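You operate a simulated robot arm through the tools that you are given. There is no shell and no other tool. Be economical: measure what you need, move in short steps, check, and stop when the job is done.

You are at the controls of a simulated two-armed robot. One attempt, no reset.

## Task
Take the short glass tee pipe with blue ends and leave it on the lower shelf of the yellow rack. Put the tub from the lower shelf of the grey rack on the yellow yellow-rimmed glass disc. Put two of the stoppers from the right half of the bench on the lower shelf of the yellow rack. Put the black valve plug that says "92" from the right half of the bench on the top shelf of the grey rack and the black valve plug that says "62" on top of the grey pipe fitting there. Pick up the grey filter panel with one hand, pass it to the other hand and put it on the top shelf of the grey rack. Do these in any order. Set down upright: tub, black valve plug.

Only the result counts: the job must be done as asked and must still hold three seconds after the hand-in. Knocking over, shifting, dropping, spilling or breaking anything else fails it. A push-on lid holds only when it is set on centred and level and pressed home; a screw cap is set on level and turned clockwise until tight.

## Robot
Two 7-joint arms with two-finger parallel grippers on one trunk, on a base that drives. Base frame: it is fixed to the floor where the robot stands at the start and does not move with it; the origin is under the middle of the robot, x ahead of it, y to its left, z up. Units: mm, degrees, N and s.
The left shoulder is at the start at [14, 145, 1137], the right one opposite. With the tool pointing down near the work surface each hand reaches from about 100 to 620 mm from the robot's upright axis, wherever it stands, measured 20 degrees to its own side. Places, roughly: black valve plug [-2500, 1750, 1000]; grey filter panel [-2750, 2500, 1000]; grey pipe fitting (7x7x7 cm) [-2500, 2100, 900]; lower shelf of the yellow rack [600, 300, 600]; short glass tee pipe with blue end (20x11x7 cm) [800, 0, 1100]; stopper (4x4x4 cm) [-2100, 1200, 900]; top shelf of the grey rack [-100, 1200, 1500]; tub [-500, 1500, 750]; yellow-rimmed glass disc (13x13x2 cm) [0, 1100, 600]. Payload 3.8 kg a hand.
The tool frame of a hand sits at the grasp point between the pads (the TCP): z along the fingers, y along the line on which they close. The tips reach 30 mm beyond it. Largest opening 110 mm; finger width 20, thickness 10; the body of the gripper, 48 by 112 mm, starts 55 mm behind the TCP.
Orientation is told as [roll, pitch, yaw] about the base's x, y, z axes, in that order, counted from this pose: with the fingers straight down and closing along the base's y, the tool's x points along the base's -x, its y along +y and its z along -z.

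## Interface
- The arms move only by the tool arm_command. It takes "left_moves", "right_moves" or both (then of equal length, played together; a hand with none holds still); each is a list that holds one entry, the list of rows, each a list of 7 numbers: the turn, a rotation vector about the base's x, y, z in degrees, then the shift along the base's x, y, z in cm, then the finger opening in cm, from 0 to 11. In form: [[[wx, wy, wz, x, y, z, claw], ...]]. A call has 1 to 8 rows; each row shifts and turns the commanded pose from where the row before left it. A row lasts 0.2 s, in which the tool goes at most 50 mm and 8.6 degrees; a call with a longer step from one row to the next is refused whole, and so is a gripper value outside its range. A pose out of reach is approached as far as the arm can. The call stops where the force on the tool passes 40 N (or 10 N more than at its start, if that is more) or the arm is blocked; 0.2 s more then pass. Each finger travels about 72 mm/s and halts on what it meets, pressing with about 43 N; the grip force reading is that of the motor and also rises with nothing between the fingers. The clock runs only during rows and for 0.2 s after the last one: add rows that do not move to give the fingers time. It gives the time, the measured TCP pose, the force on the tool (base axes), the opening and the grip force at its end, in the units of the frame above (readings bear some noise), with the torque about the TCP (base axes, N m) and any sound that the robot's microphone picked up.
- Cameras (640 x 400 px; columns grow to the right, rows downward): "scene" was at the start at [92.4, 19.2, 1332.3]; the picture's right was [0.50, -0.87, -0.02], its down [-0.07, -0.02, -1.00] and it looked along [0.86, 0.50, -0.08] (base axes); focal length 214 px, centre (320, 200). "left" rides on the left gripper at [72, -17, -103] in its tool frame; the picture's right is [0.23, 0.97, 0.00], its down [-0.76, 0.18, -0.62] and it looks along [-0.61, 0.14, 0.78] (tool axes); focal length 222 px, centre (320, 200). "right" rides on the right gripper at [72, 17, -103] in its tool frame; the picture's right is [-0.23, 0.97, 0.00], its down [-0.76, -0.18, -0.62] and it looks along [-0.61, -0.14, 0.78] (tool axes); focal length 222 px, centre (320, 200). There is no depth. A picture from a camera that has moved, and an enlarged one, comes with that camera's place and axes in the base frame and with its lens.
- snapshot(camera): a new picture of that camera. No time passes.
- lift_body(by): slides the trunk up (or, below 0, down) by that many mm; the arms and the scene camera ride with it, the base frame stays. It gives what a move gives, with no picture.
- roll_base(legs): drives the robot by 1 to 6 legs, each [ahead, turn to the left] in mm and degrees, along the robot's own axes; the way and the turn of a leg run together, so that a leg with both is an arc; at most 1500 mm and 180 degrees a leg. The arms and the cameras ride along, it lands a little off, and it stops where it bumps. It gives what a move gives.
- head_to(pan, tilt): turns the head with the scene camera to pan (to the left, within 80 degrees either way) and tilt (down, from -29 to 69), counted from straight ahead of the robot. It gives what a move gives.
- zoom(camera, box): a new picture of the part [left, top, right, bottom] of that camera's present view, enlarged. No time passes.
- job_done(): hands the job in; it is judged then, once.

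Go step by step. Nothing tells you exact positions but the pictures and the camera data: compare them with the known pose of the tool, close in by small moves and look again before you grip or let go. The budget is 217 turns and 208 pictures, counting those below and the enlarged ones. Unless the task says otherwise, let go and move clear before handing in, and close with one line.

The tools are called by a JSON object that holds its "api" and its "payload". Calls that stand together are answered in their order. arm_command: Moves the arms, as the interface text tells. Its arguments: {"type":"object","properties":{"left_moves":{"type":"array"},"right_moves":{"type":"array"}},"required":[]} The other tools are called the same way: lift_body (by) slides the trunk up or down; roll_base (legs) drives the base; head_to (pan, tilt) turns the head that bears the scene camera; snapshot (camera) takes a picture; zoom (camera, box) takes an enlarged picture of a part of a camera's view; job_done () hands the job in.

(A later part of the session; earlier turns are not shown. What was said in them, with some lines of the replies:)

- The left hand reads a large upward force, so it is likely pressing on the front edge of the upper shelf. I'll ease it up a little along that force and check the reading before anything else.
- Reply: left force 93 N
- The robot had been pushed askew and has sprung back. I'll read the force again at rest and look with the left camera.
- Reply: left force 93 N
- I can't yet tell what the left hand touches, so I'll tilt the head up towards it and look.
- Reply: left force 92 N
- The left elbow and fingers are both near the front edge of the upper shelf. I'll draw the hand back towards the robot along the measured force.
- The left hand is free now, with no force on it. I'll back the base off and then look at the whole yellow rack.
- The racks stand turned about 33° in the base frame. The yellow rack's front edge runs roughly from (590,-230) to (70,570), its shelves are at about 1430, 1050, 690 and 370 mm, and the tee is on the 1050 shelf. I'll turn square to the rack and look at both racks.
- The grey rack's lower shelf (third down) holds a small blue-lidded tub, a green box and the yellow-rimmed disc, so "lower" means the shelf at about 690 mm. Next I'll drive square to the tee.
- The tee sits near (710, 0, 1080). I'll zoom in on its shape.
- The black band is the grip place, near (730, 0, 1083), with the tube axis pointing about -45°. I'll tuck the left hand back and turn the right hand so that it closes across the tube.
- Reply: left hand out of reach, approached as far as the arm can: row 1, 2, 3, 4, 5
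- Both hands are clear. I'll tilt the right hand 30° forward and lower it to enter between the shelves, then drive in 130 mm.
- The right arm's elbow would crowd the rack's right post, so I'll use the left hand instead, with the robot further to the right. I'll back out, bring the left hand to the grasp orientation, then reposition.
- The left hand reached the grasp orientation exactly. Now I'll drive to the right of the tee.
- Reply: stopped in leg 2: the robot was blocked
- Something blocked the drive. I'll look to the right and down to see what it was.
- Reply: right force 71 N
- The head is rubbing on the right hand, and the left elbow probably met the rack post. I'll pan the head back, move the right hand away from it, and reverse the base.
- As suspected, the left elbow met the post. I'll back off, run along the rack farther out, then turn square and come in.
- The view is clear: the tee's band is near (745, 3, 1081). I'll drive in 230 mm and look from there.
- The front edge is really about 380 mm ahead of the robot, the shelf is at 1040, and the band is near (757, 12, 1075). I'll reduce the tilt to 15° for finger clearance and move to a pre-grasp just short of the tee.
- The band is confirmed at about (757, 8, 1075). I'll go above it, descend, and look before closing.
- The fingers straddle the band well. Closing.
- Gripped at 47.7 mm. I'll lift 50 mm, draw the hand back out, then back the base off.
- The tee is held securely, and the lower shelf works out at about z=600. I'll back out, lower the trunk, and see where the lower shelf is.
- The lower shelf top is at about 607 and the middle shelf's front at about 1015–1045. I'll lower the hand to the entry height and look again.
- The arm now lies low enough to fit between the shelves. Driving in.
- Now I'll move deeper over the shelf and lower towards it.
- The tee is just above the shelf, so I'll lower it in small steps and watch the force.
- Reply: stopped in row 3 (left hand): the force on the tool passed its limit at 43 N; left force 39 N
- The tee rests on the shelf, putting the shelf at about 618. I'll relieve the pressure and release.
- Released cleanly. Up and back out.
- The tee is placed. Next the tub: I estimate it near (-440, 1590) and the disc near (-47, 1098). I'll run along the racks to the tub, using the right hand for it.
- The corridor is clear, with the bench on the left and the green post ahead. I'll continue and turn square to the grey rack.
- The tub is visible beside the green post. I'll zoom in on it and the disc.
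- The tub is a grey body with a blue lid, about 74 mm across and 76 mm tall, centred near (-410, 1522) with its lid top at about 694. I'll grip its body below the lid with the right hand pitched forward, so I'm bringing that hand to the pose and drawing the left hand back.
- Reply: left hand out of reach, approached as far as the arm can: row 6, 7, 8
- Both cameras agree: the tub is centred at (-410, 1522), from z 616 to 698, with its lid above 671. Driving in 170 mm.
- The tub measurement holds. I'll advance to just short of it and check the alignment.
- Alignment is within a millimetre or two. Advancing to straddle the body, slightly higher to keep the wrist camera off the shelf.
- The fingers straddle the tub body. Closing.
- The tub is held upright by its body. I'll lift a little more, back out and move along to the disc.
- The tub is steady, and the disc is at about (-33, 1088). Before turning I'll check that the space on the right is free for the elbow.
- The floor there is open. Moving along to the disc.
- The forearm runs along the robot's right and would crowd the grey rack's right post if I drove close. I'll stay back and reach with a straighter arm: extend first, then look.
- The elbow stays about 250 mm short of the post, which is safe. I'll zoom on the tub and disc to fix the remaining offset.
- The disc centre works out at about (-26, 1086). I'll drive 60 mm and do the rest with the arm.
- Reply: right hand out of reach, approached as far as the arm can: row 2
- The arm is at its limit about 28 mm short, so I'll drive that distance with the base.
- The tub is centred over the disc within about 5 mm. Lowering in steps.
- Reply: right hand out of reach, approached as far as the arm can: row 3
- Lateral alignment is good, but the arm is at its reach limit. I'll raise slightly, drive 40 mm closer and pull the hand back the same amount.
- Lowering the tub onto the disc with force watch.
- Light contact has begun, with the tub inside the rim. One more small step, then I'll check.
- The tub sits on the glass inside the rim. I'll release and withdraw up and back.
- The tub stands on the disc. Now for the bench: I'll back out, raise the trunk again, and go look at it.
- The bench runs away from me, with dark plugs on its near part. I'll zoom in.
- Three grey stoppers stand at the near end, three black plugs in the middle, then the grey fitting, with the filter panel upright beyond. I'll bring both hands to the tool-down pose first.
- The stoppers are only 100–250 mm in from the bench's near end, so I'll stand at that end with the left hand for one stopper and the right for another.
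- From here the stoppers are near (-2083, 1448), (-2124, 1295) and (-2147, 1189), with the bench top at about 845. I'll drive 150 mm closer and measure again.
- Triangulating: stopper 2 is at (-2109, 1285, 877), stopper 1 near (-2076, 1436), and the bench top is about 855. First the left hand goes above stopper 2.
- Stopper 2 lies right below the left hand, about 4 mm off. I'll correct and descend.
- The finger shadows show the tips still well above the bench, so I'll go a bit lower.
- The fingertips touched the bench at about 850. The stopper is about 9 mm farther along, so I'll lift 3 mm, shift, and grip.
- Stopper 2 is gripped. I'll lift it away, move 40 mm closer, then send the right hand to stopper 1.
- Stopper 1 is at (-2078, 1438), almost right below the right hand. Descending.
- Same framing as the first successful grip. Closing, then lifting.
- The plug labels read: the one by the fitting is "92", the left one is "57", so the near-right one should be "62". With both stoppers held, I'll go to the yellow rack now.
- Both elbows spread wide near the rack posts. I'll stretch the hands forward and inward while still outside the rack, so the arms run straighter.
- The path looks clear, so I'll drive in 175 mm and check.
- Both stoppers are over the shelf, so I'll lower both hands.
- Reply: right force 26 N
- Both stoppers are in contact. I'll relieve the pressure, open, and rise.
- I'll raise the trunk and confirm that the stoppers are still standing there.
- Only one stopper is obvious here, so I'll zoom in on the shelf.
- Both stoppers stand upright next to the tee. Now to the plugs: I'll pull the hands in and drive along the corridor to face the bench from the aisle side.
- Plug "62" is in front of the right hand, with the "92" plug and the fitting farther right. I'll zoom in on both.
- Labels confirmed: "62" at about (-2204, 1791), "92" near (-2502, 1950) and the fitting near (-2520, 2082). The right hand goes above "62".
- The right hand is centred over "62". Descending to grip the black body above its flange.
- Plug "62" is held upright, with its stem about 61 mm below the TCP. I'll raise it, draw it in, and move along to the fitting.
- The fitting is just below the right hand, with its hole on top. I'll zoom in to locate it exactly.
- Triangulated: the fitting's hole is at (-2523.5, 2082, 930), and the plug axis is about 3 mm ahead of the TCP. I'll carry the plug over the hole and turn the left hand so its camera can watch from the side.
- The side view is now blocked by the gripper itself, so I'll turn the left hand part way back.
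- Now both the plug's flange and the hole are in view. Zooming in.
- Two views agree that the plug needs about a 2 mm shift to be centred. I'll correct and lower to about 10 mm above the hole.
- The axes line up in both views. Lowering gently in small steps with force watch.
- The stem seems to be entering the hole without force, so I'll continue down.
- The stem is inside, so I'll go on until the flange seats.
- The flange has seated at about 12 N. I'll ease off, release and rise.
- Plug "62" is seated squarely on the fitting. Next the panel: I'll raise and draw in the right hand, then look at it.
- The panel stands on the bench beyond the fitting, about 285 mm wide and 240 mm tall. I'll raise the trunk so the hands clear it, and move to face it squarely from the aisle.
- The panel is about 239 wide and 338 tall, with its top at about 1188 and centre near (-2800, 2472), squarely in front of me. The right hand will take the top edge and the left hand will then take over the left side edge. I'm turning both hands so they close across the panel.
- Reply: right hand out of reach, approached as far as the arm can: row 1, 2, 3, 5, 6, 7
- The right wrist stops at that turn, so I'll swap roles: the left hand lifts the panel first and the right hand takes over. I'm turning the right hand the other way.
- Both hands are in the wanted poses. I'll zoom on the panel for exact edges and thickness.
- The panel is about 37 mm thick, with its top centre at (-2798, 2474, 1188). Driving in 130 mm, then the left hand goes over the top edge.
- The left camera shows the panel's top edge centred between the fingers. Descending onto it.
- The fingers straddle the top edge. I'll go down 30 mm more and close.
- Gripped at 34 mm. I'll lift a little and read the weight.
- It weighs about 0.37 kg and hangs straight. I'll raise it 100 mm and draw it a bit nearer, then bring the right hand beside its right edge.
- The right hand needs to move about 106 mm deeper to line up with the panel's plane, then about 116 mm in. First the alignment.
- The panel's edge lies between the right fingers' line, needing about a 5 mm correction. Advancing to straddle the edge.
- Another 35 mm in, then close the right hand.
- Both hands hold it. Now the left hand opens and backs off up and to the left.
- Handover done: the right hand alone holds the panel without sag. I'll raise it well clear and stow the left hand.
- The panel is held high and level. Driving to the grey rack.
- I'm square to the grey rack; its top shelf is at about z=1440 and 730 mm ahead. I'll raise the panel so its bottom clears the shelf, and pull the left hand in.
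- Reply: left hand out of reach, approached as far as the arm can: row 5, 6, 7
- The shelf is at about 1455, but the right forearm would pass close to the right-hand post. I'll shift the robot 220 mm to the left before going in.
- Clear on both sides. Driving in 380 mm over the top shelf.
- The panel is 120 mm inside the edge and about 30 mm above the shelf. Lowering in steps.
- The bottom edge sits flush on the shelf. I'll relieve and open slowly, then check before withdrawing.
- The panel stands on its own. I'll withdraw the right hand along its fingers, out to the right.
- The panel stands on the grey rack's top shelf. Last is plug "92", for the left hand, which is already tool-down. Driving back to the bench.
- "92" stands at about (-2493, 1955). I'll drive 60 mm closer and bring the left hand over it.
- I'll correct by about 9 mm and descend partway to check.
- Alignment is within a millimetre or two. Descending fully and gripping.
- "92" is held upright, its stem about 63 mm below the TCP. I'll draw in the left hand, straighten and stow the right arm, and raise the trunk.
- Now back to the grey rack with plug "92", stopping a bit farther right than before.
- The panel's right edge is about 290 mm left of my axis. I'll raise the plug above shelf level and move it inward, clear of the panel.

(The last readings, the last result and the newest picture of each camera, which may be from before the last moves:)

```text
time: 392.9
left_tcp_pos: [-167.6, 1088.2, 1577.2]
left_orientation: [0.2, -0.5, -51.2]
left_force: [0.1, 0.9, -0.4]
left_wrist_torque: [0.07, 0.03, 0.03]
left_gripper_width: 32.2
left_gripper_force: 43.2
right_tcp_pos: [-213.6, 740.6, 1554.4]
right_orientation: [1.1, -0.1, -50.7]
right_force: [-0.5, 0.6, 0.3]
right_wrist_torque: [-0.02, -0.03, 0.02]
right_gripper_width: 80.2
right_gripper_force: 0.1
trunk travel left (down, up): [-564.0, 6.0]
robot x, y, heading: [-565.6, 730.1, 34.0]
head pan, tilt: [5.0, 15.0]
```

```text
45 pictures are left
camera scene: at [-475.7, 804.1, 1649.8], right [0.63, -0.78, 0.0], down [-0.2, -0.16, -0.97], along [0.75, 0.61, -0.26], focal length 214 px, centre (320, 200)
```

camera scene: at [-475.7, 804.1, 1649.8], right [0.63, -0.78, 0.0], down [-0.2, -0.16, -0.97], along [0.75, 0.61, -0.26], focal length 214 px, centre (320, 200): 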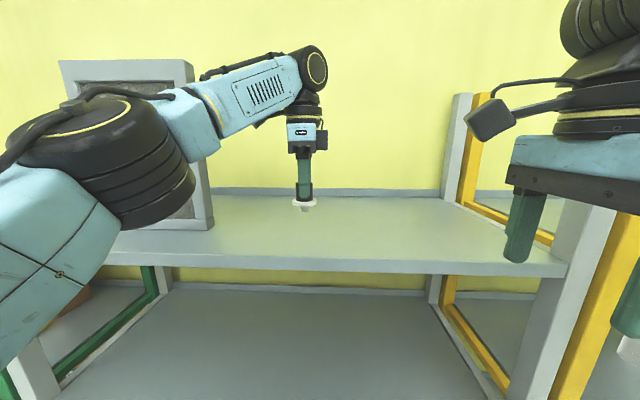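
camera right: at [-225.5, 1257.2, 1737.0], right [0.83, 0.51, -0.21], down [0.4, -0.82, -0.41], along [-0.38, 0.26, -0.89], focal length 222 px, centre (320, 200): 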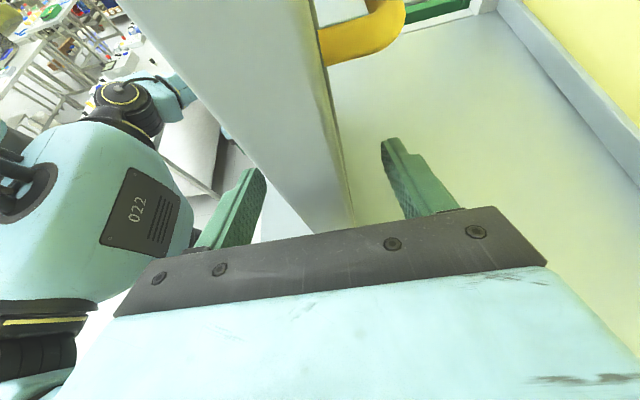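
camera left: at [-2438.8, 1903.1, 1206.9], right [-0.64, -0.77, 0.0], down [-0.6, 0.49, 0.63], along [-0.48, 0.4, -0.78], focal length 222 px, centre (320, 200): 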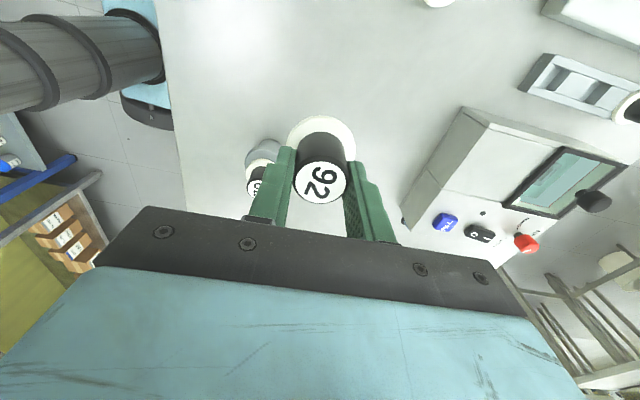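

The plug is over the top shelf, about 55 mm above it, clear of panel and posts. Lowering.

{"api": "arm_command", "payload": {"left_moves": [[[0, 0, 0, 0, 0, -2, 2.5], [0, 0, 0, 0, 0, -2, 2.5], [0, 0, 0, 0, 0, -0.5, 2.5]]]}}

{"api": "zoom", "payload": {"camera": "scene", "box": [230, 150, 380, 260]}}

```text
time: 393.7
left_tcp_pos: [-167.9, 1089.2, 1532.8]
left_orientation: [0.1, -0.5, -51.4]
left_force: [0.4, -0.4, -0.5]
left_wrist_torque: [-0.05, -0.01, -0.01]
left_gripper_width: 32.6
left_gripper_force: 42.8
right_tcp_pos: [-213.1, 739.0, 1554.4]
right_orientation: [1.2, -0.1, -50.8]
right_force: [0.7, -0.3, -0.8]
right_wrist_torque: [0.0, 0.0, 0.03]
right_gripper_width: 80.0
right_gripper_force: 0.0
trunk travel left (down, up): [-564.0, 6.0]
robot x, y, heading: [-565.5, 731.8, 33.7]
head pan, tilt: [5.0, 15.0]
```

```text
3.64 times, centred on (305, 205) of scene
camera zoom: at [-475.0, 804.3, 1649.7], right [0.63, -0.78, 0.0], down [-0.2, -0.16, -0.97], along [0.75, 0.61, -0.26], focal length 780 px, centre (374, 182)
```

zoom: 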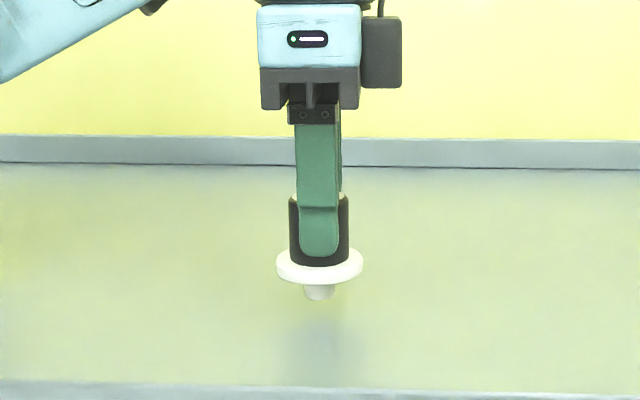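

{"api": "arm_command", "payload": {"left_moves": [[[0, 0, 0, 0, 0, -0.4, 2.5], [0, 0, 0, 0, 0, -0.3, 2.5]]]}}

{"api": "arm_command", "payload": {"left_moves": [[[0, 0, 0, 0, 0, -0.3, 2.5], [0, 0, 0, 0, 0, -0.2, 2.5]]]}}

{"api": "arm_command", "payload": {"left_moves": [[[0, 0, 0, 0, 0, -0.2, 2.5], [0, 0, 0, 0, 0, -0.2, 2.5]]]}}

```text
time: 394.3
left_tcp_pos: [-167.1, 1089.8, 1526.6]
left_orientation: [-0.1, -0.5, -51.3]
left_force: [0.6, 0.6, -0.5]
left_wrist_torque: [-0.01, -0.03, 0.03]
left_gripper_width: 32.3
left_gripper_force: 42.8
right_tcp_pos: [-212.7, 739.2, 1552.2]
right_orientation: [1.1, 0.1, -50.8]
right_force: [0.1, -0.2, -0.2]
right_wrist_torque: [0.04, -0.05, -0.02]
right_gripper_width: 79.9
right_gripper_force: 0.0
trunk travel left (down, up): [-564.0, 6.0]
robot x, y, heading: [-564.5, 732.3, 33.9]
head pan, tilt: [5.0, 15.0]
```

```text
time: 394.9
left_tcp_pos: [-167.8, 1088.9, 1522.4]
left_orientation: [0.3, -0.6, -51.1]
left_force: [2.2, 1.8, 14.4]
left_wrist_torque: [0.12, -0.13, -0.04]
left_gripper_width: 32.1
left_gripper_force: 42.9
right_tcp_pos: [-212.9, 738.0, 1553.3]
right_orientation: [1.2, 0.0, -50.8]
right_force: [0.4, 0.0, -0.3]
right_wrist_torque: [0.0, 0.0, -0.02]
right_gripper_width: 79.9
right_gripper_force: 0.0
trunk travel left (down, up): [-564.0, 6.0]
robot x, y, heading: [-563.6, 729.6, 33.9]
head pan, tilt: [5.0, 15.0]
```

```text
time: 395.5
left_tcp_pos: [-169.0, 1088.7, 1522.6]
left_orientation: [0.6, -0.8, -51.1]
left_force: [-1.6, -0.8, 6.7]
left_wrist_torque: [-0.05, 0.11, 0.01]
left_gripper_width: 32.2
left_gripper_force: 42.8
right_tcp_pos: [-213.6, 739.4, 1552.5]
right_orientation: [1.2, 0.0, -50.8]
right_force: [0.0, -0.3, 0.0]
right_wrist_torque: [-0.01, 0.02, -0.02]
right_gripper_width: 79.9
right_gripper_force: 0.0
trunk travel left (down, up): [-564.0, 6.0]
robot x, y, heading: [-564.9, 732.2, 34.0]
head pan, tilt: [5.0, 15.0]
stopped in row 2 (left hand): the force on the tool passed its limit at 42 N (the readings are from after the stop); the commanded pose is now the measured one
```

The stem is down. Releasing gently and rising.

{"api": "arm_command", "payload": {"left_moves": [[[-0.4, 0.3, 0, 0, 0, 0.15, 2.8], [0, 0, 0, 0, 0, 0, 4], [0, 0, 0, 0, 0, 0, 5.5], [0, 0, 0, 0, 0, 0, 6.5], [0, 0, 0, 0, 0, 0, 6.5]]]}}

{"api": "zoom", "payload": {"camera": "scene", "box": [230, 150, 380, 260]}}

{"api": "snapshot", "payload": {"camera": "left"}}

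```text
time: 396.7
left_tcp_pos: [-167.9, 1089.2, 1523.4]
left_orientation: [0.1, -0.9, -51.2]
left_force: [0.7, -0.7, -1.0]
left_wrist_torque: [0.01, -0.02, 0.04]
left_gripper_width: 64.8
left_gripper_force: 0.1
right_tcp_pos: [-212.9, 739.1, 1553.8]
right_orientation: [1.0, 0.1, -50.8]
right_force: [0.0, 0.2, -0.3]
right_wrist_torque: [0.0, 0.01, -0.02]
right_gripper_width: 80.1
right_gripper_force: 0.1
trunk travel left (down, up): [-564.0, 6.0]
robot x, y, heading: [-562.6, 730.6, 34.0]
head pan, tilt: [5.0, 15.0]
```

```text
3.64 times, centred on (305, 205) of scene
camera zoom: at [-475.2, 804.5, 1649.7], right [0.63, -0.78, 0.0], down [-0.2, -0.16, -0.97], along [0.75, 0.61, -0.26], focal length 780 px, centre (374, 182)
```

zoom: 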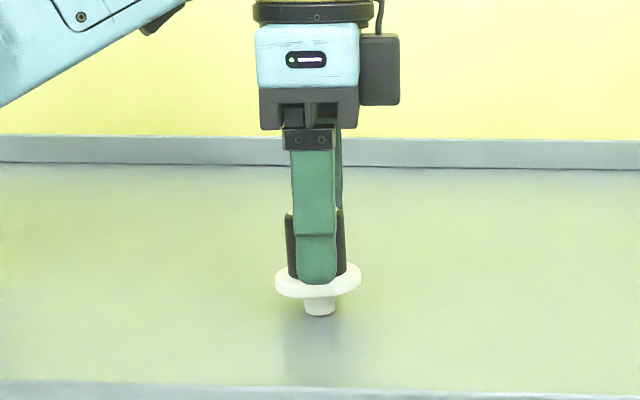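

```text
42 pictures are left
camera left: at [-226.0, 1136.5, 1626.9], right [0.62, 0.79, 0.0], down [0.61, -0.48, 0.63], along [0.5, -0.39, -0.77], focal length 222 px, centre (320, 200)
```

left: 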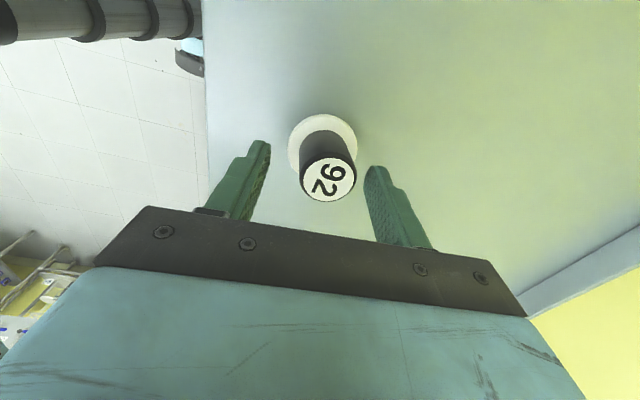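

{"api": "arm_command", "payload": {"left_moves": [[[0, 0, 0, 0, 0, 1.5, 6.5], [0, 0, 0, 0, 0, 3, 6.5], [0, 0, 0, 0, 0, 3, 6.5], [0, 0, 0, 0, 0, 3, 6.5]]]}}

{"api": "zoom", "payload": {"camera": "scene", "box": [230, 150, 380, 260]}}

```text
time: 397.7
left_tcp_pos: [-167.6, 1091.1, 1598.5]
left_orientation: [0.2, -1.0, -51.2]
left_force: [-0.4, 0.5, -0.5]
left_wrist_torque: [-0.04, 0.03, 0.02]
left_gripper_width: 65.2
left_gripper_force: 0.0
left hand out of reach, approached as far as the arm can: row 4
right_tcp_pos: [-213.1, 743.7, 1553.8]
right_orientation: [1.1, 0.1, -50.8]
right_force: [0.1, 1.9, 0.1]
right_wrist_torque: [-0.04, -0.02, -0.03]
right_gripper_width: 80.0
right_gripper_force: 0.0
trunk travel left (down, up): [-564.0, 6.0]
robot x, y, heading: [-564.6, 731.6, 34.0]
head pan, tilt: [5.0, 15.0]
```

```text
3.64 times, centred on (305, 205) of scene
camera zoom: at [-475.0, 806.6, 1649.5], right [0.63, -0.78, 0.0], down [-0.2, -0.16, -0.97], along [0.75, 0.61, -0.26], focal length 780 px, centre (374, 182)
```

zoom: 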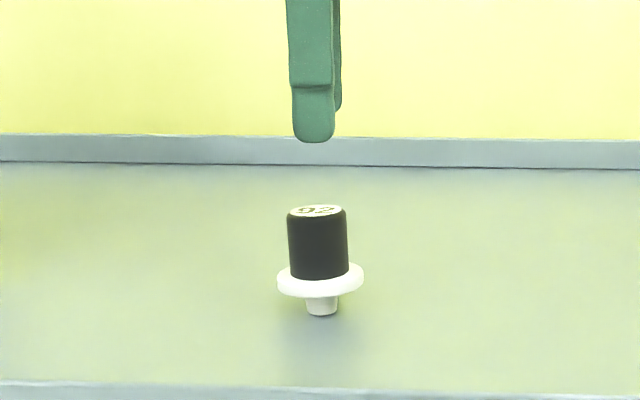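

Plug "92" stands upright. The readings shifted by 2–3 mm, so I'll check that the left arm isn't touching the panel before backing out.

{"api": "snapshot", "payload": {"camera": "scene"}}

```text
40 pictures are left
camera scene: at [-475.0, 806.6, 1649.5], right [0.63, -0.78, 0.0], down [-0.2, -0.16, -0.97], along [0.75, 0.61, -0.26], focal length 214 px, centre (320, 200)
```

scene: 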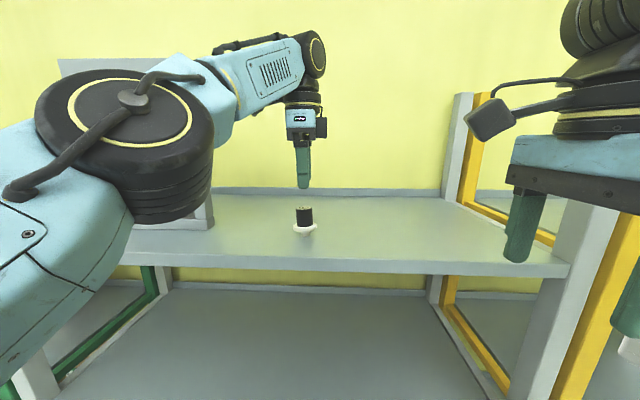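

The panel hasn't moved; the upper arm is just near the head. Backing straight out.

{"api": "roll_base", "payload": {"legs": [[-450, 0]]}}

{"api": "snapshot", "payload": {"camera": "scene"}}

```text
time: 400.4
left_tcp_pos: [-539.6, 839.6, 1597.6]
left_orientation: [0.1, -0.9, -51.1]
left_force: [-0.2, 0.3, -0.7]
left_wrist_torque: [-0.02, 0.05, -0.01]
left_gripper_width: 65.1
left_gripper_force: 0.0
right_tcp_pos: [-583.9, 489.9, 1553.9]
right_orientation: [1.1, 0.0, -50.8]
right_force: [0.4, 0.4, 0.5]
right_wrist_torque: [0.03, 0.02, 0.02]
right_gripper_width: 79.9
right_gripper_force: 0.1
trunk travel left (down, up): [-564.0, 6.0]
robot x, y, heading: [-937.3, 479.2, 33.9]
head pan, tilt: [5.0, 15.0]
```

```text
39 pictures are left
camera scene: at [-846.8, 554.5, 1649.6], right [0.63, -0.78, 0.0], down [-0.2, -0.16, -0.97], along [0.75, 0.61, -0.26], focal length 214 px, centre (320, 200)
```

scene: 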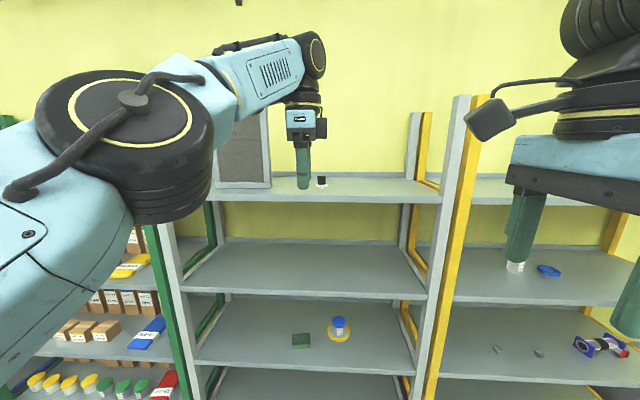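

Everything is in place: the panel and "92" on the grey rack's top shelf, the tub on the disc, and the stoppers and tee on the yellow rack's lower shelf. "62" is on the fitting. Handing in.

{"api": "job_done", "payload": {}}

```text
The job is handed in.
```

The job is handed in, with every item placed as asked and both hands empty and clear.
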